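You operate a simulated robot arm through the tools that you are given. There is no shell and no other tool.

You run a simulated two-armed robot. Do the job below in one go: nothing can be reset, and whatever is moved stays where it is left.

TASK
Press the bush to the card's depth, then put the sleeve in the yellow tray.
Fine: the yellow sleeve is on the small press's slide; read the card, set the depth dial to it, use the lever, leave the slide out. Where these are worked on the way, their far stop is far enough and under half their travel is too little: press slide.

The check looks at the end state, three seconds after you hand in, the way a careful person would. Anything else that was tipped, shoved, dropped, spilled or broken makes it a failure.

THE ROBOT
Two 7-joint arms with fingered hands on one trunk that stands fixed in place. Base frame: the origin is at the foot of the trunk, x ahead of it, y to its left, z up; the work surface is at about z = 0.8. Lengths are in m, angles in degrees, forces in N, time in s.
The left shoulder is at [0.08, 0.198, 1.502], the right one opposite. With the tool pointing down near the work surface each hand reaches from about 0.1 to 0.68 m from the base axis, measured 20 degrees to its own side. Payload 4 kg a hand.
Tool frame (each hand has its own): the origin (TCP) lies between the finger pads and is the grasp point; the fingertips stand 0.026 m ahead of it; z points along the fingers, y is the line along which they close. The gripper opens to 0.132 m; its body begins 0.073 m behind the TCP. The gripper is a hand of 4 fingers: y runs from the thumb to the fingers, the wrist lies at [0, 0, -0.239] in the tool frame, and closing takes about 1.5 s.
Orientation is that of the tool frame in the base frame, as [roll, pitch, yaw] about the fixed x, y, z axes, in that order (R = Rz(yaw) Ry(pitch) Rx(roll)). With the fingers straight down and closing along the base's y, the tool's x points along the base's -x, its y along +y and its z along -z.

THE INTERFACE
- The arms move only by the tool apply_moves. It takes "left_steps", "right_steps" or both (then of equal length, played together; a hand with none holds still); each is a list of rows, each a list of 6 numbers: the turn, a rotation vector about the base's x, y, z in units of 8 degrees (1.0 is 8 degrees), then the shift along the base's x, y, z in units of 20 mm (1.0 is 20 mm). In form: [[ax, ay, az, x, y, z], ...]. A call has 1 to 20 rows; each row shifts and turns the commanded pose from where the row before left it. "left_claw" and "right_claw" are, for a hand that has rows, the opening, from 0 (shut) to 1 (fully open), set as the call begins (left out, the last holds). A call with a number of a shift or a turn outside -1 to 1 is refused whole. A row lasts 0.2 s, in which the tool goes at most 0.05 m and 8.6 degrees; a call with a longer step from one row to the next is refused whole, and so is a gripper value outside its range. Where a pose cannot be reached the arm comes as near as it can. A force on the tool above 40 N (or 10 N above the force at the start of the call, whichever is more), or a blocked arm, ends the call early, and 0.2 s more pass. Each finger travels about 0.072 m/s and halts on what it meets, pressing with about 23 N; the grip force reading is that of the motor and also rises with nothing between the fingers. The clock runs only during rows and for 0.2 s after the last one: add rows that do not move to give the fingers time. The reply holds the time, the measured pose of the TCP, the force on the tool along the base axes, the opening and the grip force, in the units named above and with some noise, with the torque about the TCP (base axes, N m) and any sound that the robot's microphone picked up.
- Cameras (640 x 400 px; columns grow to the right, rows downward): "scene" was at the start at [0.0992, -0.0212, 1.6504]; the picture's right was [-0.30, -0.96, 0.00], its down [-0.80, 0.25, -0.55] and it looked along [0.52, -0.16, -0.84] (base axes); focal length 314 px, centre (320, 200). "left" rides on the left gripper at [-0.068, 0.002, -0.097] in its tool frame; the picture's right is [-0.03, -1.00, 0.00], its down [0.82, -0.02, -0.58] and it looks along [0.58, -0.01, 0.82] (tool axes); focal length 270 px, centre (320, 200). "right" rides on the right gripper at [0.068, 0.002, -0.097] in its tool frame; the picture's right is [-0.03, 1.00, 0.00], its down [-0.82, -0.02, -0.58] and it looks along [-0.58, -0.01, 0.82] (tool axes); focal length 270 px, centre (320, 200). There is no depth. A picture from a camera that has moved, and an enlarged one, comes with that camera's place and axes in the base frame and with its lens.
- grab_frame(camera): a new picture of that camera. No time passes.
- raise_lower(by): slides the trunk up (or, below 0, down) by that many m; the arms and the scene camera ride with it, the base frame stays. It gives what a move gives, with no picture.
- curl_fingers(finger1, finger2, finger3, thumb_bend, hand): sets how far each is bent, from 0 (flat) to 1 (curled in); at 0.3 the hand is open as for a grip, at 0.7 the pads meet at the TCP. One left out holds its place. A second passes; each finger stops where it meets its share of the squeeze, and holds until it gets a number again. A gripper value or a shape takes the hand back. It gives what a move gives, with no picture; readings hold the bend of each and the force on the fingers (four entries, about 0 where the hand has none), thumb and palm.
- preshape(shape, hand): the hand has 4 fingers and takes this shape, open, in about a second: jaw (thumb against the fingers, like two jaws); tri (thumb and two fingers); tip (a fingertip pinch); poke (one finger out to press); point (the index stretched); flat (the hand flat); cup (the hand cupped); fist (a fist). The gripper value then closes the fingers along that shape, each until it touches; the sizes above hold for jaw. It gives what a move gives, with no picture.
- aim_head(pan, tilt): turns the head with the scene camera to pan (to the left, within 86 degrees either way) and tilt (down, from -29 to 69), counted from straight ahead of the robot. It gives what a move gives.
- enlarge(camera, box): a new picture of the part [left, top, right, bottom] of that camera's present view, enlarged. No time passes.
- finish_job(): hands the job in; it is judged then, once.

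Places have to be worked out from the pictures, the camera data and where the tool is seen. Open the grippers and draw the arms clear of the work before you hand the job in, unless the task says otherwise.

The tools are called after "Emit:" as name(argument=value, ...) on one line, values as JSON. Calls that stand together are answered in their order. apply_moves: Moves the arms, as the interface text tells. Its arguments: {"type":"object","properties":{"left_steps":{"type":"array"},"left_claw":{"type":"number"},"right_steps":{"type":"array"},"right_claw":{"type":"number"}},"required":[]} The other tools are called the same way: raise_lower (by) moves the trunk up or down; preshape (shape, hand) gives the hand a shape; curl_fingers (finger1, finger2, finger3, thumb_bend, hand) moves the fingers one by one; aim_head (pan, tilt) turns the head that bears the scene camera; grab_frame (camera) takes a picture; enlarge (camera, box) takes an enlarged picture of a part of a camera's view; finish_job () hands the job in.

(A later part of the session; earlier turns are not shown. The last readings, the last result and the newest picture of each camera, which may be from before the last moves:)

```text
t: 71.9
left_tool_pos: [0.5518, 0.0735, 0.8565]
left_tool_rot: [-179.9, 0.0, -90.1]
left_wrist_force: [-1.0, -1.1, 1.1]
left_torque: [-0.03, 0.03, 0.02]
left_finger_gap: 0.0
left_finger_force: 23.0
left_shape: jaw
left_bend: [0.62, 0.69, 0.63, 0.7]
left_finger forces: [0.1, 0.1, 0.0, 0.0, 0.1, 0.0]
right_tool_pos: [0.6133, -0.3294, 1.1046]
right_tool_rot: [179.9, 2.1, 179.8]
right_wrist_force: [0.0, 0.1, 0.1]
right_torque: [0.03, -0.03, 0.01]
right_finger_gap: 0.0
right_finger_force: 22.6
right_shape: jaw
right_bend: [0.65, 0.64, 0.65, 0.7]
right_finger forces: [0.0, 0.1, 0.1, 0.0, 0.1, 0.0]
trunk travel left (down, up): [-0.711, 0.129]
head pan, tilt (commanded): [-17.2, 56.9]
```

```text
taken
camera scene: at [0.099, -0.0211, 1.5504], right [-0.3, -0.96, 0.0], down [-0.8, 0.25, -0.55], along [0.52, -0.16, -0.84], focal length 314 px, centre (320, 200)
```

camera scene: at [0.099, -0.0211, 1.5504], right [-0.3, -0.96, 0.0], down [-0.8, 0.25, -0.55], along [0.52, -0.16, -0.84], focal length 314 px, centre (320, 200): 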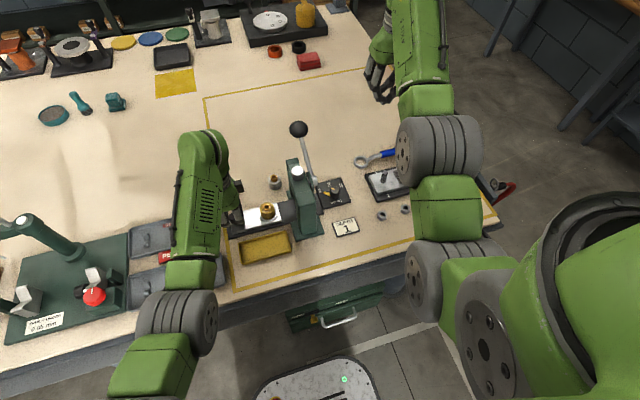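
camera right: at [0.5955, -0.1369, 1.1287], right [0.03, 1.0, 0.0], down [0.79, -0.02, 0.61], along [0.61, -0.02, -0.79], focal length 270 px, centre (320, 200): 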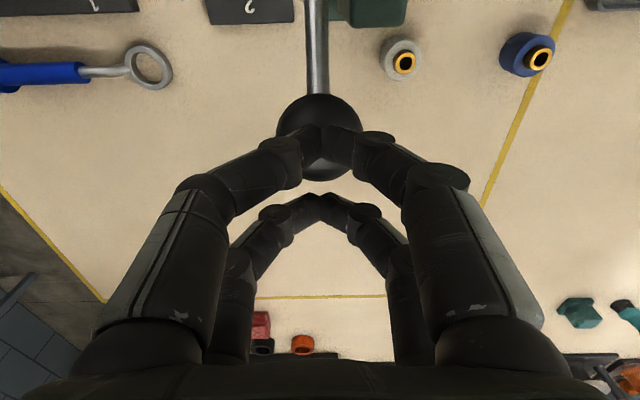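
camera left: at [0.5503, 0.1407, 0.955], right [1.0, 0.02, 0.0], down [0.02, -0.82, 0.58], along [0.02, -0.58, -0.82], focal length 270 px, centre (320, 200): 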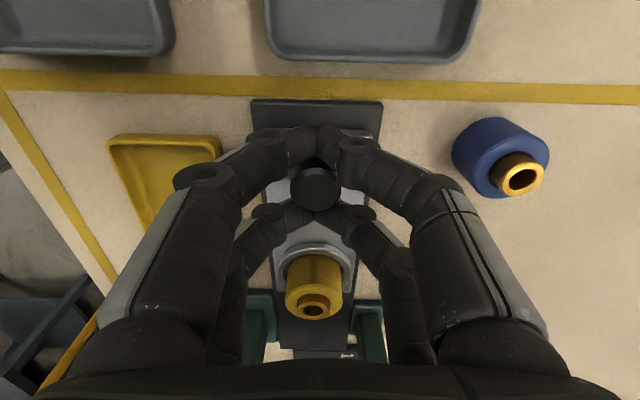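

The slide is sliding out with the hand and the bush is visibly deeper than on the loose ones. I'll pull gently on to the outer stop.

Emit:
apply_moves(left_steps=[[0, 0, 0, 0, 0.3, 0], [0, 0, 0, 0, 0.3, 0], [0, 0, 0, 0, 0.3, 0], [0, 0, 0, 0, 0.25, 0], [0, 0, 0, 0, 0.2, 0]])

Emit:
grab_frame(camera="left")

```text
t: 73.1
left_tool_pos: [0.5513, 0.0948, 0.8573]
left_tool_rot: [179.9, 0.1, -90.2]
left_wrist_force: [0.8, -23.4, -3.4]
left_torque: [-0.37, -0.03, -0.01]
left_finger_gap: 0.0
left_finger_force: 23.4
left_shape: jaw
left_bend: [0.62, 0.69, 0.63, 0.7]
left_finger forces: [0.0, 0.0, 0.0, 0.0, 0.0, 0.0]
right_tool_pos: [0.6131, -0.3331, 1.1021]
right_tool_rot: [179.6, 2.2, 179.6]
right_wrist_force: [0.3, -0.3, 0.3]
right_torque: [0.0, 0.03, 0.01]
right_finger_gap: 0.0
right_finger_force: 23.0
right_shape: jaw
right_bend: [0.65, 0.64, 0.65, 0.7]
right_finger forces: [0.0, 0.0, 0.0, 0.0, 0.0, 0.1]
trunk travel left (down, up): [-0.711, 0.129]
head pan, tilt (commanded): [-17.2, 56.9]
```

```text
taken
camera left: at [0.5503, 0.1626, 0.9551], right [1.0, 0.02, 0.0], down [0.02, -0.82, 0.58], along [0.01, -0.58, -0.82], focal length 270 px, centre (320, 200)
```

left: 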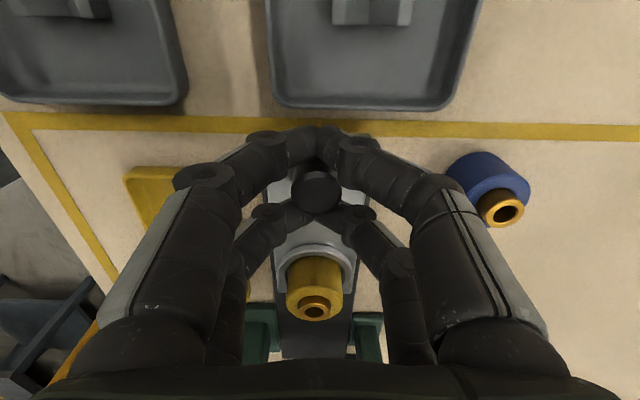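

The slide is fully out at its outer stop (-23 N). I'll relax that pull, open the left hand, and raise it straight up to look down on the sleeve and tray.

Emit:
apply_moves(left_steps=[[0, 0, 0, 0, -0.1, 0], [0, 0, 0, 0, -0.1, 0], [0, 0, 0, 0, 0, 0]])

Emit:
apply_moves(left_steps=[[0, 0, 0, 0, 0, 0], [0, 0, 0, 0, 0, 0], [0, 0, 0, 0, 0, 0], [0, 0, 0, 0, 0, 0], [0, 0, 0, 0, 0, 0], [0, 0, 0, 0, 0, 0.7], [0, 0, 0, 0, 0, 1], [0, 0, 0, 0, 0, 1], [0, 0, 0, 0, 0, 1], [0, 0, 0, 0, 0, 1], [0, 0, 0, 0, 0, 0.5]], left_claw=0.6)

Emit:
grab_frame(camera="left")

Emit:
grab_frame(camera="scene")

```text
t: 73.9
left_tool_pos: [0.5522, 0.0948, 0.8575]
left_tool_rot: [-179.9, 0.3, -90.0]
left_wrist_force: [-1.0, -15.5, -0.3]
left_torque: [-0.31, 0.05, 0.04]
left_finger_gap: 0.0002
left_finger_force: 22.8
left_shape: jaw
left_bend: [0.62, 0.69, 0.63, 0.7]
left_finger forces: [0.1, 0.0, 0.0, 0.0, 0.1, 0.1]
right_tool_pos: [0.6128, -0.3317, 1.1033]
right_tool_rot: [179.7, 2.2, 179.8]
right_wrist_force: [0.6, 0.1, 0.2]
right_torque: [0.0, -0.02, -0.01]
right_finger_gap: 0.0
right_finger_force: 23.2
right_shape: jaw
right_bend: [0.65, 0.64, 0.65, 0.7]
right_finger forces: [0.1, 0.0, 0.0, 0.0, 0.0, 0.1]
trunk travel left (down, up): [-0.711, 0.129]
head pan, tilt (commanded): [-17.2, 56.9]
```

```text
t: 76.3
left_tool_pos: [0.5516, 0.094, 0.9609]
left_tool_rot: [-180.0, 0.2, -90.1]
left_wrist_force: [-0.4, 0.3, 0.5]
left_torque: [0.0, 0.02, -0.02]
left_finger_gap: 0.0789
left_finger_force: 0.0
left_shape: jaw
left_bend: [0.71, 0.71, 0.71, 0.7]
left_finger forces: [0.1, 0.1, 0.0, 0.1, 0.1, 0.0]
right_tool_pos: [0.6141, -0.3306, 1.1029]
right_tool_rot: [-180.0, 2.2, 179.8]
right_wrist_force: [-0.3, -0.9, -0.3]
right_torque: [0.0, 0.01, 0.0]
right_finger_gap: 0.0002
right_finger_force: 23.1
right_shape: jaw
right_bend: [0.65, 0.64, 0.65, 0.7]
right_finger forces: [0.0, 0.1, 0.0, 0.0, 0.1, 0.0]
trunk travel left (down, up): [-0.711, 0.129]
head pan, tilt (commanded): [-17.2, 56.9]
```

```text
taken
camera left: at [0.5498, 0.163, 1.0589], right [1.0, 0.02, 0.0], down [0.02, -0.82, 0.58], along [0.01, -0.58, -0.82], focal length 270 px, centre (320, 200)
```

left: 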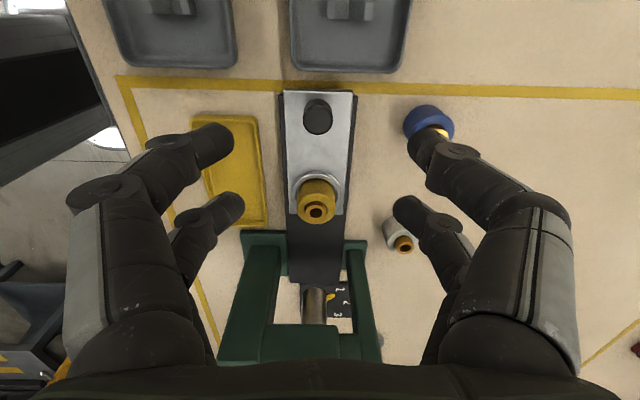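

```text
taken
camera scene: at [0.0991, -0.0212, 1.5504], right [-0.3, -0.96, 0.0], down [-0.8, 0.25, -0.55], along [0.52, -0.16, -0.84], focal length 314 px, centre (320, 200)
```

scene: 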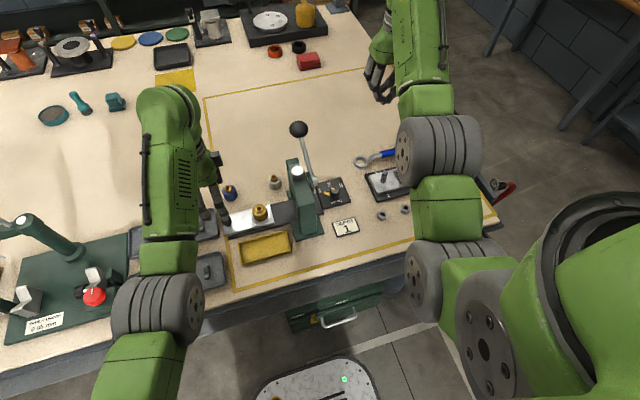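

The slide stayed out. I'll zoom in on the sleeve and bush from both cameras, comparing with the unpressed blue and grey ones, and on the tray.

Emit:
enlarge(camera="left", box=[190, 80, 350, 240])

Emit:
enlarge(camera="scene", box=[220, 160, 320, 270])

```text
2.50 times, centred on (270, 160) of left
camera zoom: at [0.5498, 0.163, 1.0589], right [1.0, 0.02, 0.0], down [0.02, -0.82, 0.58], along [0.01, -0.58, -0.82], focal length 676 px, centre (445, 300)
```

zoom: 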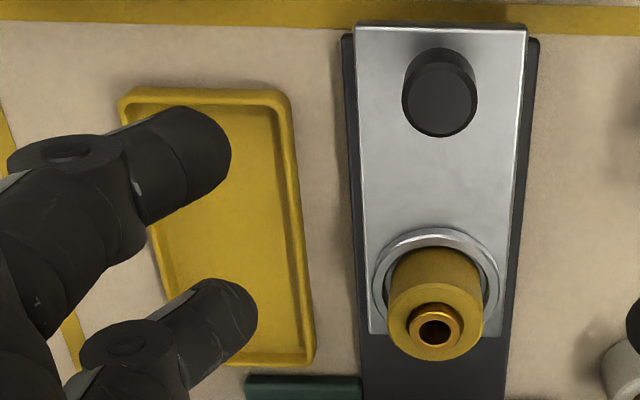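

```text
3.64 times, centred on (270, 215) of scene
camera zoom: at [0.0991, -0.0212, 1.5504], right [-0.3, -0.96, 0.0], down [-0.8, 0.25, -0.55], along [0.52, -0.16, -0.84], focal length 1142 px, centre (502, 146)
```

zoom: 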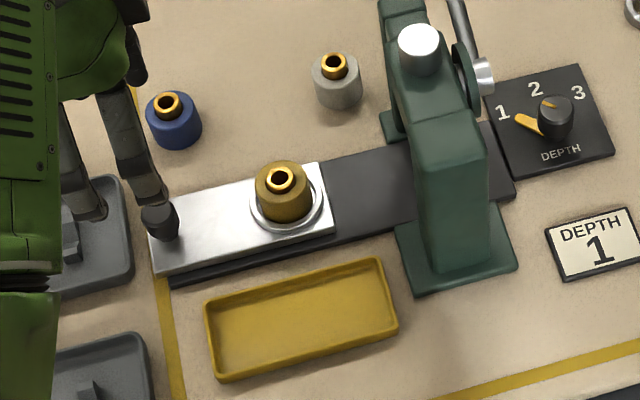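

The bush now projects much less than on the blue and grey sleeves, and the dial still reads 1. I place the sleeve top at about (0.549, 0.004, 0.850) and the tray centre at about (0.463, 0.013). I'll move the left hand above the sleeve.

Emit:
apply_moves(left_steps=[[0, 0, 0, 0, -0.75, 0], [0, 0, 0, 0, -0.75, 0], [0, 0, 0, 0, -0.75, 0], [0, 0, 0, 0, -0.75, 0], [0, 0, 0, -0.05, -0.75, -0.5], [0, 0, 0, -0.05, -0.72, -0.5]])

Emit:
grab_frame(camera="left")

Emit:
enlarge(camera="left", box=[240, 70, 400, 230])

```text
t: 77.7
left_tool_pos: [0.5496, 0.0063, 0.9412]
left_tool_rot: [-180.0, 0.1, -90.1]
left_wrist_force: [-1.3, 0.6, 0.5]
left_torque: [-0.02, -0.01, -0.02]
left_finger_gap: 0.0789
left_finger_force: 0.0
left_shape: jaw
left_bend: [0.71, 0.71, 0.71, 0.7]
left_finger forces: [0.0, 0.0, 0.1, 0.0, 0.1, 0.0]
right_tool_pos: [0.6141, -0.3303, 1.1042]
right_tool_rot: [179.9, 2.2, 179.7]
right_wrist_force: [-0.6, 0.4, 0.0]
right_torque: [-0.01, 0.0, 0.02]
right_finger_gap: 0.0
right_finger_force: 22.9
right_shape: jaw
right_bend: [0.65, 0.64, 0.65, 0.7]
right_finger forces: [0.1, 0.0, 0.0, 0.0, 0.0, 0.1]
trunk travel left (down, up): [-0.711, 0.129]
head pan, tilt (commanded): [-17.2, 56.9]
```

```text
taken
camera left: at [0.5485, 0.073, 1.0386], right [1.0, 0.02, 0.0], down [0.02, -0.82, 0.58], along [0.01, -0.58, -0.82], focal length 270 px, centre (320, 200)
```

left: 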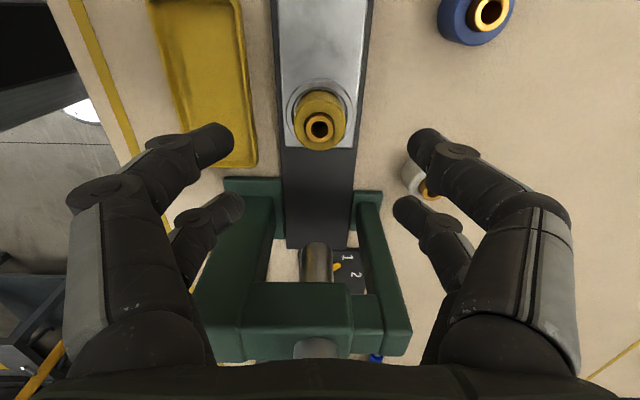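

```text
2.50 times, centred on (320, 150) of left
camera zoom: at [0.5485, 0.073, 1.0386], right [1.0, 0.02, 0.0], down [0.02, -0.82, 0.58], along [0.01, -0.58, -0.82], focal length 676 px, centre (320, 325)
```

zoom: 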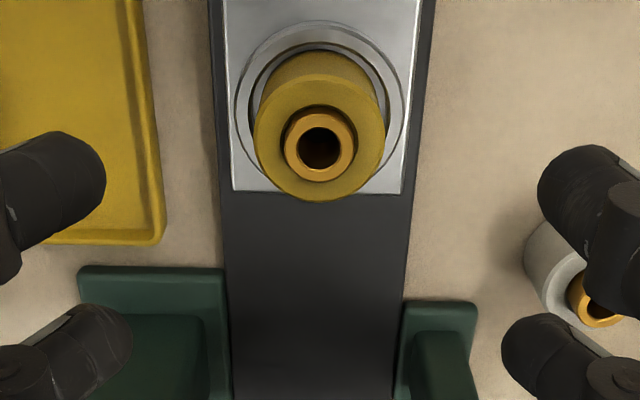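

The sleeve is 38 mm across and centred under the hand at (0.549, 0.005). I'll narrow the opening a bit for clearance to the grey sleeve and lower to z = 0.859.

Emit:
apply_moves(left_steps=[[0, 0, 0, 0, -0.06, 0], [0, 0, 0, 0, 0, -0.5], [0, 0, 0, 0, 0, -0.9], [0, 0, 0, 0, 0, -0.9], [0, 0, 0, 0, 0, -0.9], [0, 0, 0, 0, 0, -0.9]], left_claw=0.5)

Emit:
grab_frame(camera="left")

Emit:
enlarge(camera="scene", box=[220, 160, 320, 270])

```text
t: 79.1
left_tool_pos: [0.5499, 0.0047, 0.8596]
left_tool_rot: [-180.0, 0.1, -90.1]
left_wrist_force: [-0.8, 0.8, 0.0]
left_torque: [-0.04, -0.01, 0.0]
left_finger_gap: 0.0662
left_finger_force: 0.1
left_shape: jaw
left_bend: [0.73, 0.73, 0.73, 0.7]
left_finger forces: [0.1, 0.0, 0.1, 0.1, 0.0, 0.1]
right_tool_pos: [0.6136, -0.3296, 1.1043]
right_tool_rot: [179.9, 2.3, 179.9]
right_wrist_force: [0.3, -0.2, 0.5]
right_torque: [0.02, 0.0, 0.02]
right_finger_gap: 0.0
right_finger_force: 23.0
right_shape: jaw
right_bend: [0.65, 0.64, 0.65, 0.7]
right_finger forces: [0.1, 0.0, 0.0, 0.0, 0.0, 0.0]
trunk travel left (down, up): [-0.711, 0.129]
head pan, tilt (commanded): [-17.2, 56.9]
```

```text
taken
camera left: at [0.5487, 0.0726, 0.9563], right [1.0, 0.02, 0.0], down [0.02, -0.82, 0.58], along [0.02, -0.58, -0.82], focal length 270 px, centre (320, 200)
```

left: 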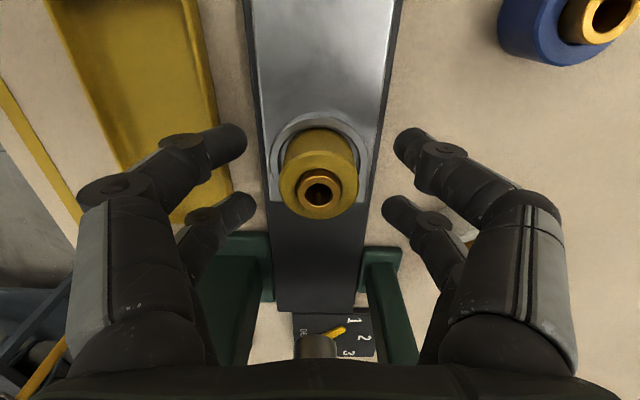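

```text
3.64 times, centred on (270, 215) of scene
camera zoom: at [0.0996, -0.0213, 1.5504], right [-0.3, -0.96, 0.0], down [-0.8, 0.25, -0.55], along [0.52, -0.16, -0.84], focal length 1142 px, centre (502, 146)
```

zoom: 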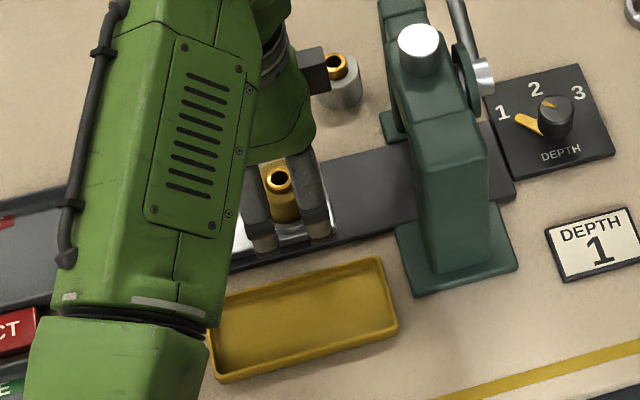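

The sleeve sits centred between the four fingers. Closing on it.

Emit:
apply_moves(left_steps=[[0, 0, 0, 0, 0, 0], [0, 0, 0, 0, 0, 0], [0, 0, 0, 0, 0, 0], [0, 0, 0, 0, 0, 0], [0, 0, 0, 0, 0, 0], [0, 0, 0, 0, 0, 0]], left_claw=0.0)

Emit:
grab_frame(camera="left")

Emit:
enlarge(camera="left", box=[240, 110, 400, 270])

```text
t: 80.5
left_tool_pos: [0.5503, 0.004, 0.8591]
left_tool_rot: [180.0, 0.0, -90.1]
left_wrist_force: [1.2, 0.3, -0.1]
left_torque: [-0.01, 0.01, -0.02]
left_finger_gap: 0.0147
left_finger_force: 23.5
left_shape: jaw
left_bend: [0.73, 0.72, 0.72, 0.7]
left_finger forces: [21.0, 20.5, 17.4, 0.1, 16.8, 0.0]
right_tool_pos: [0.613, -0.3289, 1.104]
right_tool_rot: [179.9, 2.2, 179.8]
right_wrist_force: [-0.2, 0.3, -0.1]
right_torque: [0.02, -0.01, 0.01]
right_finger_gap: 0.0001
right_finger_force: 23.3
right_shape: jaw
right_bend: [0.65, 0.64, 0.65, 0.7]
right_finger forces: [0.1, 0.0, 0.0, 0.0, 0.0, 0.0]
trunk travel left (down, up): [-0.711, 0.129]
head pan, tilt (commanded): [-17.2, 56.9]
```

```text
taken
camera left: at [0.5486, 0.0726, 0.9563], right [1.0, 0.02, 0.0], down [0.02, -0.82, 0.58], along [0.01, -0.58, -0.82], focal length 270 px, centre (320, 200)
```

left: 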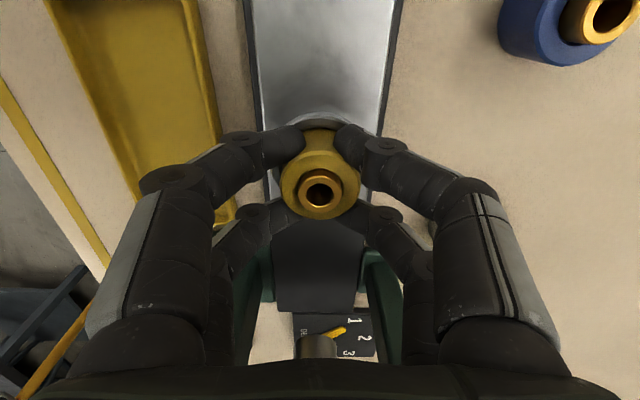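

```text
2.50 times, centred on (320, 190) of left
camera zoom: at [0.5486, 0.0726, 0.9563], right [1.0, 0.02, 0.0], down [0.02, -0.82, 0.58], along [0.01, -0.58, -0.82], focal length 676 px, centre (320, 225)
```

zoom: 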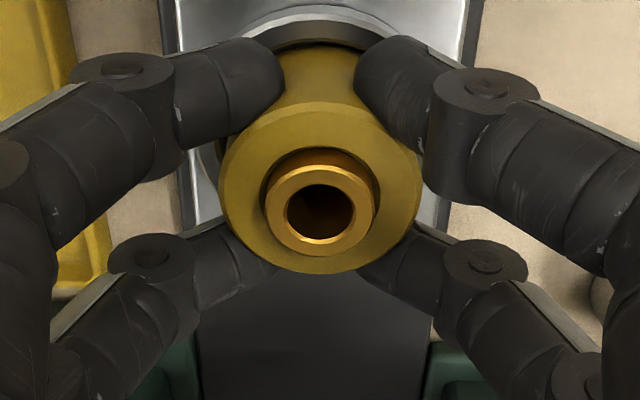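

All four fingers hold the sleeve evenly (17–21 N each). Lifting it straight up 70 mm and checking.

Emit:
apply_moves(left_steps=[[0, 0, 0, 0, 0, 0.3], [0, 0, 0, 0, 0, 0.6], [0, 0, 0, 0, 0, 0.8], [0, 0, 0, 0, 0, 0.9], [0, 0, 0, 0, 0, 0.9]])

Emit:
grab_frame(camera="left")

Emit:
enlarge(camera="scene", box=[220, 140, 320, 260])

```text
t: 81.7
left_tool_pos: [0.5485, 0.0049, 0.9284]
left_tool_rot: [-180.0, 0.1, -90.1]
left_wrist_force: [-0.2, 0.5, -2.6]
left_torque: [-0.01, -0.02, 0.02]
left_finger_gap: 0.0142
left_finger_force: 23.1
left_shape: jaw
left_bend: [0.73, 0.72, 0.72, 0.7]
left_finger forces: [23.5, 22.8, 18.6, 0.1, 17.8, 0.0]
right_tool_pos: [0.6142, -0.3301, 1.104]
right_tool_rot: [179.9, 2.2, 179.8]
right_wrist_force: [-0.1, 0.2, -0.6]
right_torque: [0.01, 0.02, 0.04]
right_finger_gap: 0.0
right_finger_force: 23.1
right_shape: jaw
right_bend: [0.65, 0.64, 0.65, 0.7]
right_finger forces: [0.0, 0.0, 0.1, 0.1, 0.1, 0.1]
trunk travel left (down, up): [-0.711, 0.129]
head pan, tilt (commanded): [-17.2, 56.9]
```

```text
taken
camera left: at [0.5474, 0.0724, 1.0265], right [1.0, 0.02, 0.0], down [0.02, -0.82, 0.58], along [0.01, -0.58, -0.82], focal length 270 px, centre (320, 200)
```

left: 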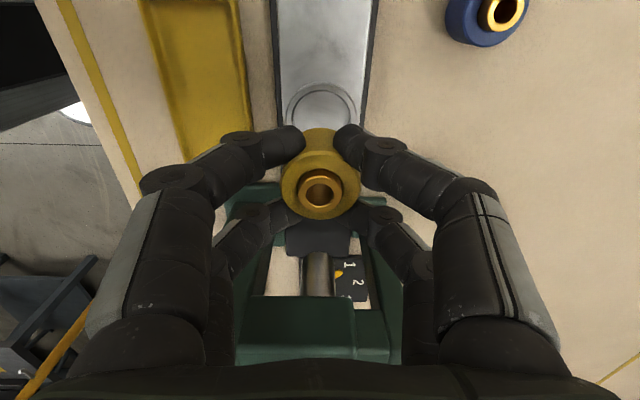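

```text
3.33 times, centred on (270, 200) of scene
camera zoom: at [0.0992, -0.0213, 1.5504], right [-0.3, -0.96, 0.0], down [-0.8, 0.25, -0.55], along [0.52, -0.16, -0.84], focal length 1047 px, centre (487, 200)
```

zoom: 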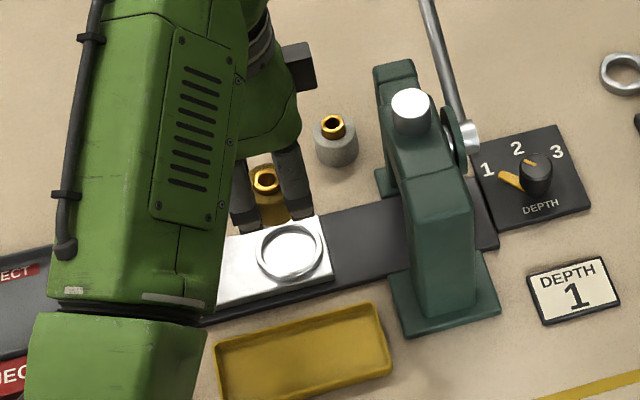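

The sleeve is securely held and the slide stayed out. I'll carry it over to above the tray centre, about (0.463, 0.013), and check alignment.

Emit:
apply_moves(left_steps=[[0, 0, 0, -0.4, 0, 0], [0, 0, 0, -0.7, 0.1, 0], [0, 0, 0, -0.7, 0.1, 0], [0, 0, 0, -0.7, 0.1, 0], [0, 0, 0, -0.7, 0.1, 0], [0, 0, 0, -0.7, 0, 0], [0, 0, 0, -0.37, 0, 0]])

Emit:
grab_frame(camera="left")

Emit:
enlarge(camera="scene", box=[200, 150, 320, 280])

```text
t: 83.3
left_tool_pos: [0.4644, 0.013, 0.9292]
left_tool_rot: [-179.9, 0.2, -90.1]
left_wrist_force: [0.3, 0.1, -1.1]
left_torque: [-0.01, -0.01, -0.06]
left_finger_gap: 0.0142
left_finger_force: 23.4
left_shape: jaw
left_bend: [0.73, 0.72, 0.72, 0.7]
left_finger forces: [25.2, 24.7, 19.5, 0.1, 18.7, 0.0]
right_tool_pos: [0.6132, -0.3294, 1.1045]
right_tool_rot: [179.9, 2.3, 179.8]
right_wrist_force: [-0.4, -0.1, -0.2]
right_torque: [0.0, 0.01, 0.02]
right_finger_gap: 0.0001
right_finger_force: 23.0
right_shape: jaw
right_bend: [0.65, 0.64, 0.65, 0.7]
right_finger forces: [0.0, 0.0, 0.0, 0.0, 0.0, 0.0]
trunk travel left (down, up): [-0.711, 0.129]
head pan, tilt (commanded): [-17.2, 56.9]
```

```text
taken
camera left: at [0.4622, 0.0803, 1.0268], right [1.0, 0.02, 0.0], down [0.02, -0.82, 0.58], along [0.01, -0.58, -0.82], focal length 270 px, centre (320, 200)
```

left: 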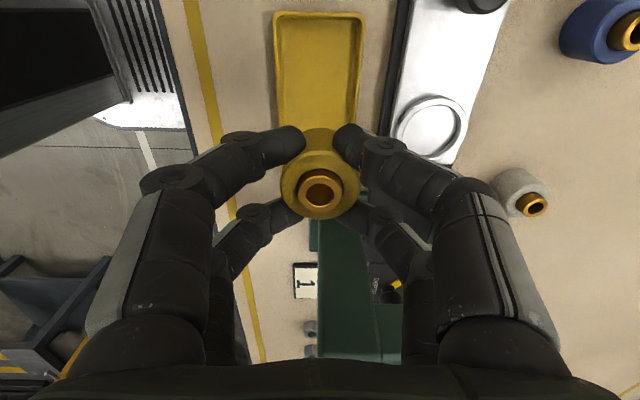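

```text
3.08 times, centred on (260, 215) of scene
camera zoom: at [0.0993, -0.0213, 1.5504], right [-0.3, -0.96, 0.0], down [-0.8, 0.25, -0.55], along [0.52, -0.16, -0.84], focal length 967 px, centre (505, 154)
```

zoom: 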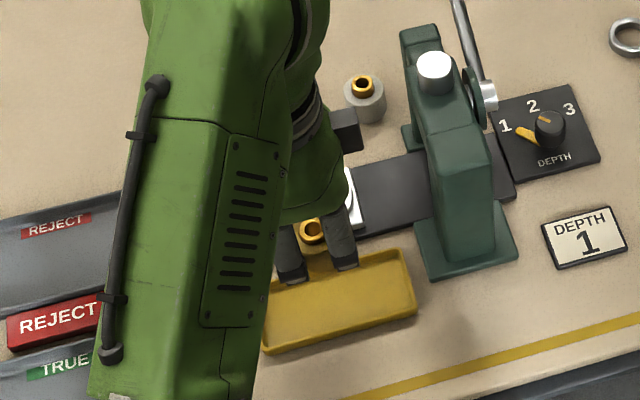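

The sleeve is over the tray. I'll zoom in to measure the tray edges and centre it precisely across the narrow direction.

Emit:
enlarge(camera="left", box=[240, 0, 400, 160])

Emit:
enlarge(camera="scene", box=[260, 190, 320, 270])

```text
2.50 times, centred on (320, 80) of left
camera zoom: at [0.4622, 0.0803, 1.0268], right [1.0, 0.02, 0.0], down [0.02, -0.82, 0.58], along [0.01, -0.58, -0.82], focal length 676 px, centre (320, 500)
```

zoom: 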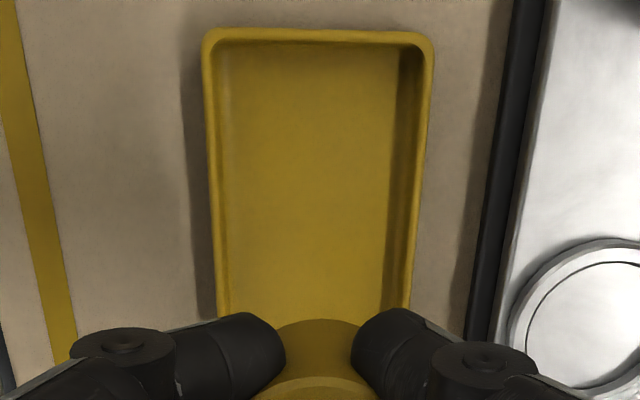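

```text
5.00 times, centred on (290, 230) of scene
camera zoom: at [0.0993, -0.0213, 1.5504], right [-0.3, -0.96, 0.0], down [-0.8, 0.25, -0.55], along [0.52, -0.16, -0.84], focal length 1571 px, centre (470, 50)
```

zoom: 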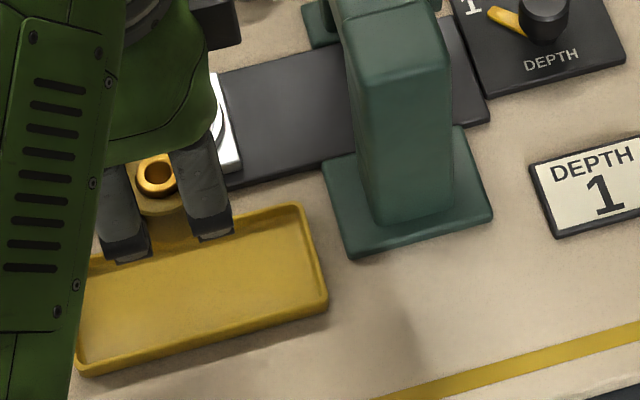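

The tray centre works out at x = 0.462, so I'll shift 1.5 mm and lower to just above the rim, then check the gaps.

Emit:
apply_moves(left_steps=[[0, 0, 0, -0.08, 0, -0.4], [0, 0, 0, 0, 0, -0.8], [0, 0, 0, 0, 0, -0.8], [0, 0, 0, 0, 0, -0.8], [0, 0, 0, 0, 0, -0.5]])

Emit:
grab_frame(camera="left")

Emit:
enlarge(camera="scene", box=[240, 190, 320, 280])

```text
t: 84.5
left_tool_pos: [0.4636, 0.0135, 0.8637]
left_tool_rot: [180.0, 0.1, -89.9]
left_wrist_force: [-0.6, 0.2, -2.5]
left_torque: [0.0, 0.04, 0.0]
left_finger_gap: 0.0138
left_finger_force: 22.8
left_shape: jaw
left_bend: [0.73, 0.72, 0.72, 0.7]
left_finger forces: [26.6, 26.2, 20.4, 0.1, 19.4, 0.0]
right_tool_pos: [0.6149, -0.3294, 1.1031]
right_tool_rot: [179.9, 2.2, 179.7]
right_wrist_force: [0.0, 1.0, 0.3]
right_torque: [0.01, 0.0, -0.01]
right_finger_gap: 0.0003
right_finger_force: 22.7
right_shape: jaw
right_bend: [0.65, 0.64, 0.65, 0.7]
right_finger forces: [0.0, 0.1, 0.1, 0.0, 0.0, 0.0]
trunk travel left (down, up): [-0.711, 0.129]
head pan, tilt (commanded): [-17.2, 56.9]
```

```text
taken
camera left: at [0.4617, 0.081, 0.9608], right [1.0, 0.02, 0.0], down [0.02, -0.82, 0.58], along [0.02, -0.58, -0.82], focal length 270 px, centre (320, 200)
```

left: 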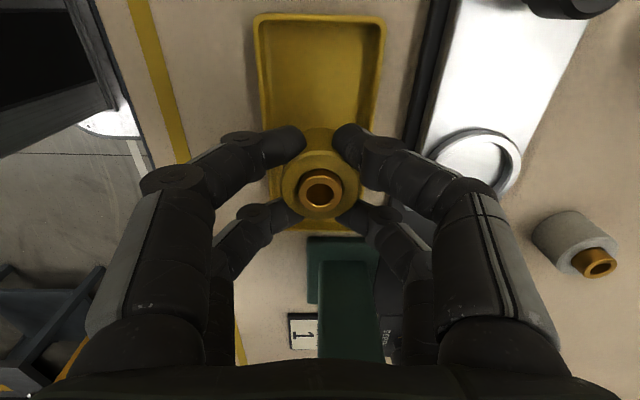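

```text
4.44 times, centred on (280, 235) of scene
camera zoom: at [0.0995, -0.0213, 1.5504], right [-0.3, -0.96, 0.0], down [-0.8, 0.25, -0.55], along [0.52, -0.16, -0.84], focal length 1396 px, centre (498, 44)
```

zoom: 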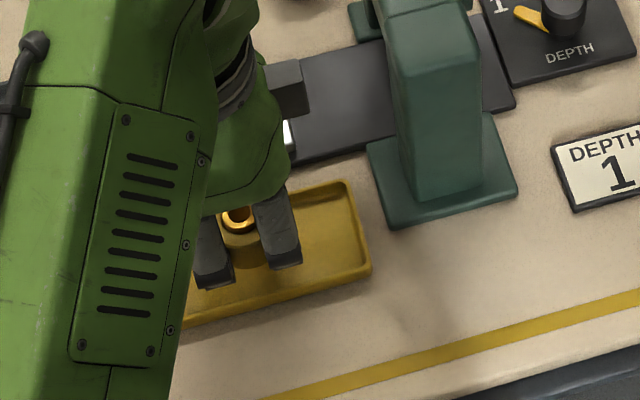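

Sleeve and tray are aligned to within about 1 mm. I'll lower slowly, watching for the force that marks the tray floor.

Emit:
apply_moves(left_steps=[[0, 0, 0, 0, 0, -0.25], [0, 0, 0, 0, 0, -0.25], [0, 0, 0, 0, 0, -0.2], [0, 0, 0, 0, 0, -0.15]])

Emit:
enlarge(camera="scene", box=[240, 200, 310, 270])

Emit:
grab_frame(camera="left")

```text
t: 85.5
left_tool_pos: [0.4637, 0.0129, 0.8473]
left_tool_rot: [-179.9, 0.1, -89.9]
left_wrist_force: [-0.2, 0.6, -1.7]
left_torque: [0.01, -0.05, 0.0]
left_finger_gap: 0.0141
left_finger_force: 22.5
left_shape: jaw
left_bend: [0.73, 0.72, 0.72, 0.7]
left_finger forces: [27.0, 26.6, 20.7, 0.0, 19.8, 0.0]
right_tool_pos: [0.614, -0.3306, 1.1045]
right_tool_rot: [179.8, 2.2, 179.8]
right_wrist_force: [0.7, -1.2, 0.7]
right_torque: [0.05, 0.01, 0.0]
right_finger_gap: 0.0001
right_finger_force: 22.7
right_shape: jaw
right_bend: [0.65, 0.64, 0.65, 0.7]
right_finger forces: [0.0, 0.1, 0.0, 0.0, 0.0, 0.0]
trunk travel left (down, up): [-0.711, 0.129]
head pan, tilt (commanded): [-17.2, 56.9]
```

```text
5.71 times, centred on (275, 235) of scene
camera zoom: at [0.0995, -0.0213, 1.5504], right [-0.3, -0.96, 0.0], down [-0.8, 0.25, -0.55], along [0.52, -0.16, -0.84], focal length 1795 px, centre (577, 0)
```

zoom: 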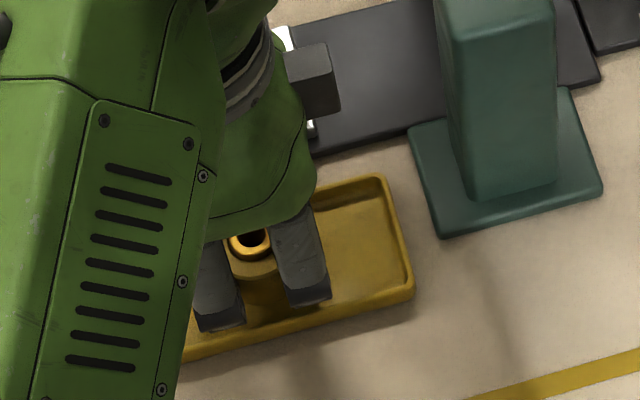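

```text
taken
camera left: at [0.4614, 0.0809, 0.9435], right [1.0, 0.02, 0.0], down [0.02, -0.82, 0.58], along [0.02, -0.58, -0.82], focal length 270 px, centre (320, 200)
```

left: 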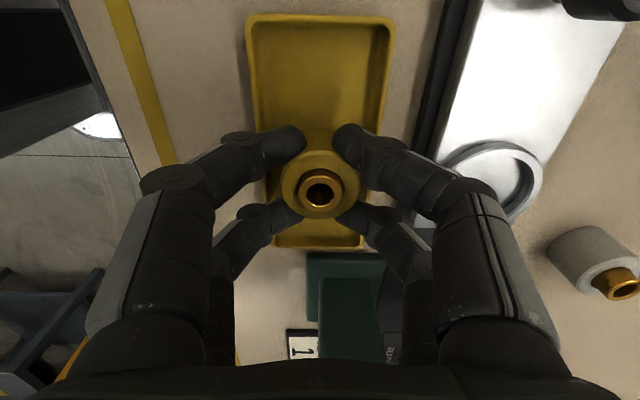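

No contact yet at z = 0.847. Creeping down 2 mm at a time.

Emit:
apply_moves(left_steps=[[0, 0, 0, 0, 0, -0.1], [0, 0, 0, 0, 0, -0.1]])

Emit:
enlarge(camera="left", box=[230, 100, 410, 260])

```text
t: 86.1
left_tool_pos: [0.4625, 0.0135, 0.8431]
left_tool_rot: [-180.0, 0.0, -90.1]
left_wrist_force: [0.3, 0.5, -0.5]
left_torque: [-0.02, 0.0, -0.01]
left_finger_gap: 0.0142
left_finger_force: 23.2
left_shape: jaw
left_bend: [0.73, 0.72, 0.72, 0.7]
left_finger forces: [27.4, 26.8, 21.0, 0.1, 19.9, 0.1]
right_tool_pos: [0.6129, -0.3298, 1.1044]
right_tool_rot: [179.9, 2.2, 179.8]
right_wrist_force: [0.7, -0.4, 0.3]
right_torque: [0.02, -0.03, 0.01]
right_finger_gap: 0.0002
right_finger_force: 22.8
right_shape: jaw
right_bend: [0.65, 0.64, 0.65, 0.7]
right_finger forces: [0.0, 0.1, 0.1, 0.1, 0.0, 0.1]
trunk travel left (down, up): [-0.711, 0.129]
head pan, tilt (commanded): [-17.2, 56.9]
```

```text
2.50 times, centred on (320, 180) of left
camera zoom: at [0.4614, 0.0808, 0.9398], right [1.0, 0.02, 0.0], down [0.02, -0.82, 0.58], along [0.02, -0.58, -0.82], focal length 676 px, centre (320, 250)
```

zoom: 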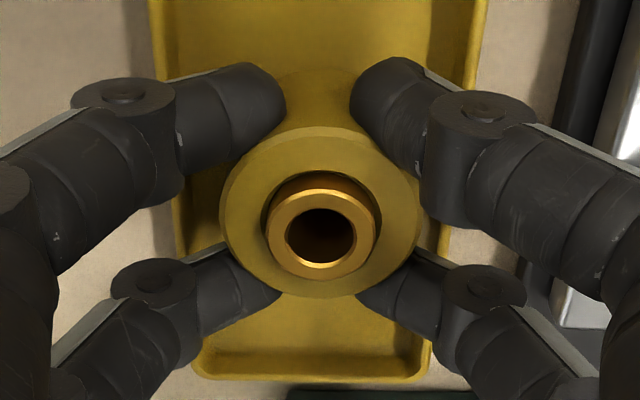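

Still well aligned with little force. Creeping on for the floor contact.

Emit:
apply_moves(left_steps=[[0, 0, 0, 0, 0, -0.1]])

Emit:
apply_moves(left_steps=[[0, 0, 0, 0, 0, -0.08]])

```text
t: 86.5
left_tool_pos: [0.4637, 0.0126, 0.8423]
left_tool_rot: [-179.6, 0.0, -90.1]
left_wrist_force: [0.6, 1.4, 9.9]
left_torque: [0.0, 0.16, 0.02]
left_finger_gap: 0.0142
left_finger_force: 22.3
left_shape: jaw
left_bend: [0.73, 0.73, 0.72, 0.7]
left_finger forces: [29.2, 28.2, 21.8, 0.0, 20.9, 0.0]
right_tool_pos: [0.612, -0.3298, 1.106]
right_tool_rot: [179.9, 2.2, 179.8]
right_wrist_force: [0.2, -0.1, -1.0]
right_torque: [0.01, 0.01, -0.01]
right_finger_gap: 0.0
right_finger_force: 21.9
right_shape: jaw
right_bend: [0.65, 0.64, 0.65, 0.7]
right_finger forces: [0.0, 0.1, 0.0, 0.0, 0.1, 0.1]
trunk travel left (down, up): [-0.711, 0.129]
head pan, tilt (commanded): [-17.2, 56.9]
```

```text
t: 86.9
left_tool_pos: [0.4637, 0.0126, 0.8411]
left_tool_rot: [-179.6, 0.0, -90.0]
left_wrist_force: [1.8, 2.6, 20.5]
left_torque: [0.0, 0.16, -0.02]
left_finger_gap: 0.0145
left_finger_force: 23.4
left_shape: jaw
left_bend: [0.73, 0.73, 0.73, 0.71]
left_finger forces: [30.9, 28.2, 24.0, 0.0, 22.2, 0.0]
right_tool_pos: [0.6127, -0.3298, 1.1055]
right_tool_rot: [179.9, 2.2, 179.7]
right_wrist_force: [0.5, -0.6, 0.6]
right_torque: [-0.01, -0.03, 0.03]
right_finger_gap: 0.0
right_finger_force: 22.7
right_shape: jaw
right_bend: [0.65, 0.64, 0.65, 0.7]
right_finger forces: [0.0, 0.1, 0.1, 0.0, 0.0, 0.0]
trunk travel left (down, up): [-0.711, 0.129]
head pan, tilt (commanded): [-17.2, 56.9]
```

Contact: the force rose to 20 N at z = 0.841–0.842, so the sleeve is down. I'll relax upward 3 mm and then open the fingers.

Emit:
apply_moves(left_steps=[[0, 0, 0, 0, 0, 0.15]])

Emit:
enlarge(camera="left", box=[230, 100, 410, 260])

Emit:
enlarge(camera="scene", box=[240, 200, 310, 270])

```text
t: 87.3
left_tool_pos: [0.4628, 0.013, 0.8421]
left_tool_rot: [180.0, 0.0, -90.1]
left_wrist_force: [3.7, -1.9, 10.2]
left_torque: [-0.12, -0.07, -0.01]
left_finger_gap: 0.0145
left_finger_force: 23.4
left_shape: jaw
left_bend: [0.73, 0.73, 0.72, 0.71]
left_finger forces: [28.4, 29.1, 24.0, 0.0, 22.4, 0.1]
right_tool_pos: [0.6133, -0.331, 1.1024]
right_tool_rot: [179.9, 2.2, 179.7]
right_wrist_force: [0.6, -0.2, 0.3]
right_torque: [0.03, 0.02, 0.0]
right_finger_gap: 0.0
right_finger_force: 23.5
right_shape: jaw
right_bend: [0.65, 0.64, 0.65, 0.7]
right_finger forces: [0.1, 0.0, 0.0, 0.0, 0.1, 0.1]
trunk travel left (down, up): [-0.711, 0.129]
head pan, tilt (commanded): [-17.2, 56.9]
```

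```text
2.50 times, centred on (320, 180) of left
camera zoom: at [0.4613, 0.0803, 0.9391], right [1.0, 0.02, 0.0], down [0.02, -0.82, 0.58], along [0.01, -0.58, -0.82], focal length 676 px, centre (320, 250)
```

zoom: 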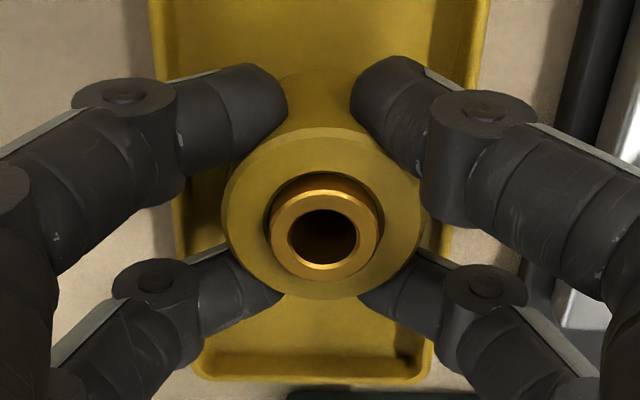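

```text
5.71 times, centred on (275, 235) of scene
camera zoom: at [0.0992, -0.0218, 1.5503], right [-0.3, -0.96, 0.0], down [-0.8, 0.25, -0.55], along [0.52, -0.16, -0.84], focal length 1795 px, centre (577, 0)
```

zoom: 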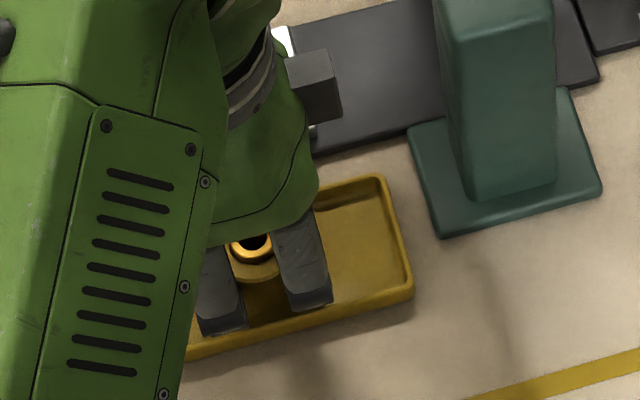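

The sleeve stands in the tray. I'll unload the last bit and open just enough (about 50 mm) to free it without reaching the slide, then lift straight up.

Emit:
apply_moves(left_steps=[[0, 0, 0, 0, 0, 0.07], [0, 0, 0, 0, 0, 0]])

Emit:
apply_moves(left_steps=[[0, 0, 0, 0, 0, 0], [0, 0, 0, 0, 0, 0], [0, 0, 0, 0, 0, 0], [0, 0, 0, 0, 0, 0], [0, 0, 0, 0, 0, 0]], left_claw=0.4)

Emit:
grab_frame(camera="left")

```text
t: 87.9
left_tool_pos: [0.4633, 0.0138, 0.842]
left_tool_rot: [179.9, 0.2, -90.1]
left_wrist_force: [-0.5, -0.5, 1.1]
left_torque: [-0.05, -0.03, -0.01]
left_finger_gap: 0.0144
left_finger_force: 22.6
left_shape: jaw
left_bend: [0.73, 0.73, 0.72, 0.71]
left_finger forces: [29.6, 29.3, 22.6, 0.0, 21.3, 0.0]
right_tool_pos: [0.6143, -0.3294, 1.1032]
right_tool_rot: [179.9, 2.2, 179.8]
right_wrist_force: [-0.2, 0.4, 0.8]
right_torque: [-0.02, -0.03, 0.0]
right_finger_gap: 0.0
right_finger_force: 22.9
right_shape: jaw
right_bend: [0.65, 0.64, 0.65, 0.7]
right_finger forces: [0.0, 0.0, 0.0, 0.0, 0.1, 0.0]
trunk travel left (down, up): [-0.711, 0.129]
head pan, tilt (commanded): [-17.2, 56.9]
```

```text
t: 89.1
left_tool_pos: [0.4625, 0.0129, 0.8427]
left_tool_rot: [-179.9, 0.1, -90.1]
left_wrist_force: [-0.1, 0.2, -0.1]
left_torque: [0.03, -0.01, 0.0]
left_finger_gap: 0.0523
left_finger_force: 0.0
left_shape: jaw
left_bend: [0.73, 0.73, 0.73, 0.7]
left_finger forces: [0.1, 0.0, 0.0, 0.0, 0.1, 0.0]
right_tool_pos: [0.6131, -0.3299, 1.1045]
right_tool_rot: [179.9, 2.2, 179.9]
right_wrist_force: [-0.2, 0.3, 0.1]
right_torque: [0.0, 0.03, 0.03]
right_finger_gap: 0.0
right_finger_force: 23.0
right_shape: jaw
right_bend: [0.65, 0.64, 0.65, 0.7]
right_finger forces: [0.0, 0.0, 0.1, 0.0, 0.1, 0.0]
trunk travel left (down, up): [-0.711, 0.129]
head pan, tilt (commanded): [-17.2, 56.9]
```

```text
taken
camera left: at [0.4613, 0.0806, 0.9405], right [1.0, 0.02, 0.0], down [0.02, -0.82, 0.58], along [0.01, -0.58, -0.82], focal length 270 px, centre (320, 200)
```

left: 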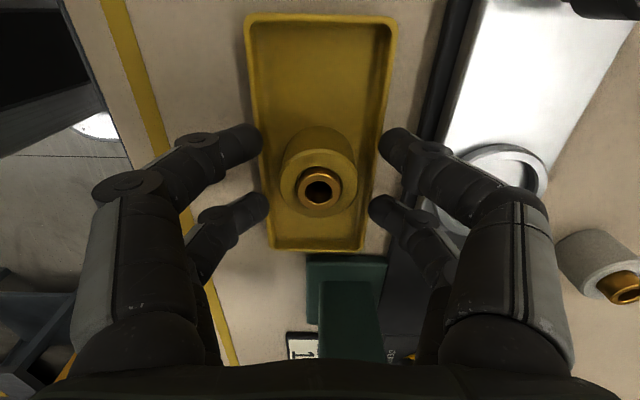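

The sleeve stands upright inside the yellow tray, free of the fingers. I'll lift the left hand straight up, then draw it away to the left, and open the right hand where it is clear.

Emit:
apply_moves(left_steps=[[0, 0, 0, 0, 0, 0.5], [0, 0, 0, 0, 0, 0.8], [0, 0, 0, 0, 0, 1], [0, 0, 0, 0, 0, 1], [0, 0, 0, 0, 0, 1], [0, 0, 0, 0, 0, 1], [0, 0, 0, 0, 0, 1], [0, 0, 0, 0.5, 0.8, 0.5], [0, 0, 0, 0.5, 0.9, 0.3], [0, 0, 0, 0.5, 0.9, 0], [0, 0, 0, 0.5, 0.9, 0], [0, 0, 0, 0.5, 0.9, 0], [0, 0, 0, 0.5, 0.9, 0], [0, 0, 0, 0.5, 0.9, 0], [0, 0, 0, 0.5, 0.9, 0], [0, 0, 0, 0.5, 0.9, 0]])

Emit:
apply_moves(left_steps=[[0, 0, 0, 0, 0, 0], [0, 0, 0, 0, 0, 0], [0, 0, 0, 0, 0, 0], [0, 0, 0, 0, 0, 0], [0, 0, 0, 0, 0, 0], [0, 0, 0, 0, 0, 0]], right_steps=[[0, 0, 0, 0, 0, 0], [0, 0, 0, 0, 0, 0], [0, 0, 0, 0, 0, 0], [0, 0, 0, 0, 0, 0], [0, 0, 0, 0, 0, 0], [0, 0, 0, 0, 0, 0]], left_claw=1.0, right_claw=1.0)

Emit:
grab_frame(camera="scene")

Emit:
enlarge(camera="scene", box=[210, 120, 370, 280])

```text
t: 92.5
left_tool_pos: [0.5532, 0.1731, 0.984]
left_tool_rot: [-179.9, 0.2, -90.0]
left_wrist_force: [-0.2, 0.9, 0.0]
left_torque: [0.01, -0.03, -0.04]
left_finger_gap: 0.0525
left_finger_force: 0.1
left_shape: jaw
left_bend: [0.73, 0.73, 0.73, 0.7]
left_finger forces: [0.0, 0.1, 0.1, 0.1, 0.0, 0.0]
right_tool_pos: [0.615, -0.3303, 1.1048]
right_tool_rot: [179.8, 2.2, 179.8]
right_wrist_force: [-0.3, -0.6, -0.2]
right_torque: [0.0, -0.02, 0.0]
right_finger_gap: 0.0
right_finger_force: 23.5
right_shape: jaw
right_bend: [0.65, 0.64, 0.65, 0.7]
right_finger forces: [0.0, 0.0, 0.0, 0.0, 0.0, 0.1]
trunk travel left (down, up): [-0.711, 0.129]
head pan, tilt (commanded): [-17.2, 56.9]
```

```text
t: 93.9
left_tool_pos: [0.5529, 0.1736, 0.9853]
left_tool_rot: [-179.9, 0.1, -90.2]
left_wrist_force: [0.1, -0.6, -0.6]
left_torque: [0.01, -0.01, 0.0]
left_finger_gap: 0.1317
left_finger_force: 0.0
left_shape: jaw
left_bend: [0.3, 0.3, 0.3, 0.3]
left_finger forces: [0.0, 0.1, 0.0, 0.1, 0.1, 0.0]
right_tool_pos: [0.6129, -0.3307, 1.1046]
right_tool_rot: [179.9, 2.2, 179.8]
right_wrist_force: [-0.1, 0.1, -0.3]
right_torque: [0.0, 0.0, 0.0]
right_finger_gap: 0.1316
right_finger_force: 0.1
right_shape: jaw
right_bend: [0.3, 0.3, 0.3, 0.3]
right_finger forces: [0.0, 0.1, 0.0, 0.1, 0.0, 0.0]
trunk travel left (down, up): [-0.711, 0.129]
head pan, tilt (commanded): [-17.2, 56.9]
```

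```text
taken
camera scene: at [0.0992, -0.0213, 1.5504], right [-0.3, -0.96, 0.0], down [-0.8, 0.25, -0.55], along [0.52, -0.16, -0.84], focal length 314 px, centre (320, 200)
```

scene: 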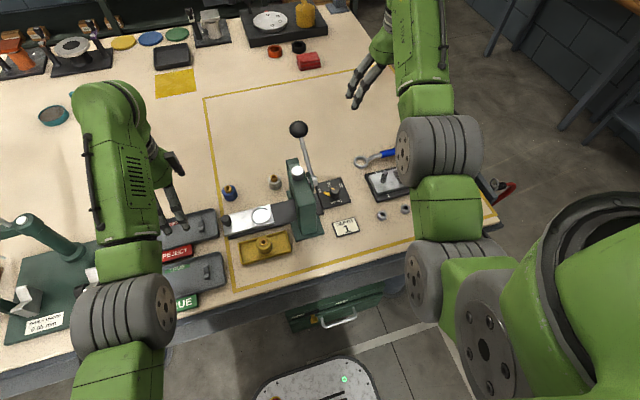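

```text
2.50 times, centred on (290, 200) of scene
camera zoom: at [0.0992, -0.0213, 1.5504], right [-0.3, -0.96, 0.0], down [-0.8, 0.25, -0.55], along [0.52, -0.16, -0.84], focal length 785 px, centre (395, 200)
```

zoom: 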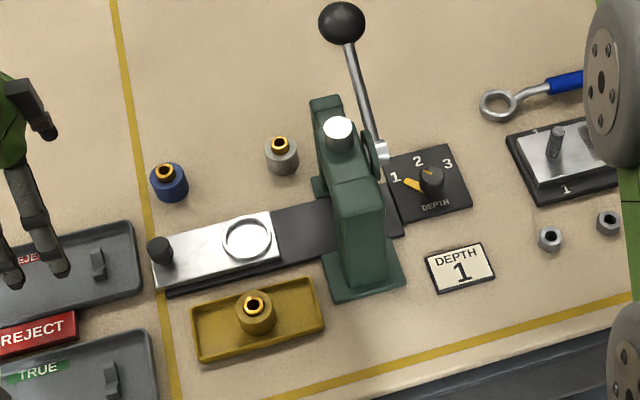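

The sleeve is upright in the yellow tray, the slide is out, the dial is at 1 and the lever is up. I'll take one last close look at the bush depth against the unpressed ones, and move the left hand a little further from the work.

Emit:
enlarge(camera="scene", box=[215, 170, 305, 270])

Emit:
grab_frame(camera="left")

Emit:
enlarge(camera="left", box=[140, 80, 380, 240])

```text
4.00 times, centred on (260, 220) of scene
camera zoom: at [0.0992, -0.0213, 1.5504], right [-0.3, -0.96, 0.0], down [-0.8, 0.25, -0.55], along [0.52, -0.16, -0.84], focal length 1257 px, centre (560, 120)
```

zoom: 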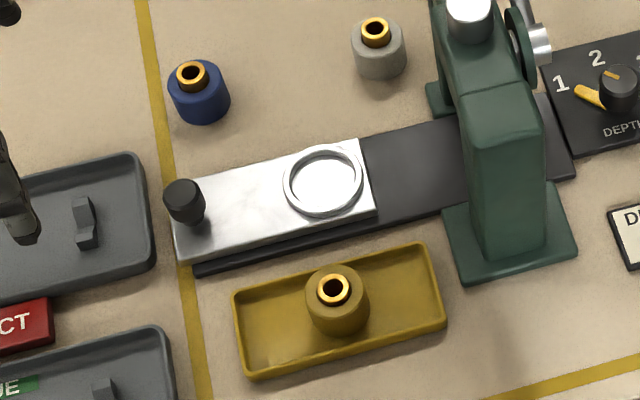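

```text
taken
camera left: at [0.5511, 0.2407, 1.0825], right [1.0, 0.02, 0.0], down [0.02, -0.82, 0.58], along [0.01, -0.58, -0.82], focal length 270 px, centre (320, 200)
```

left: 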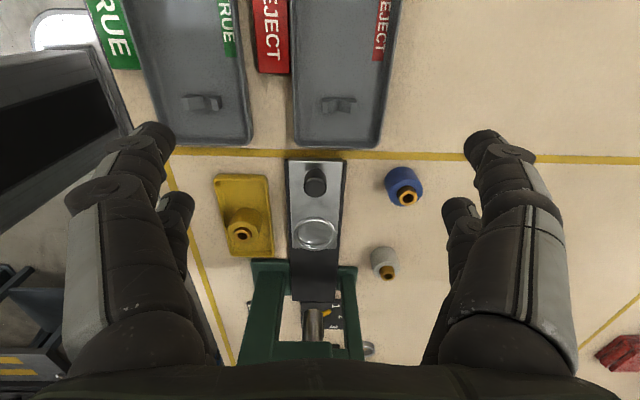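

```text
2.50 times, centred on (260, 160) of left
camera zoom: at [0.5511, 0.2407, 1.0825], right [1.0, 0.02, 0.0], down [0.02, -0.82, 0.58], along [0.01, -0.58, -0.82], focal length 676 px, centre (470, 300)
```

zoom: 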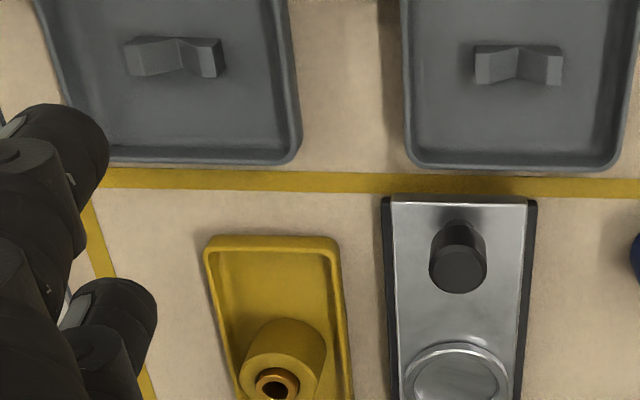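

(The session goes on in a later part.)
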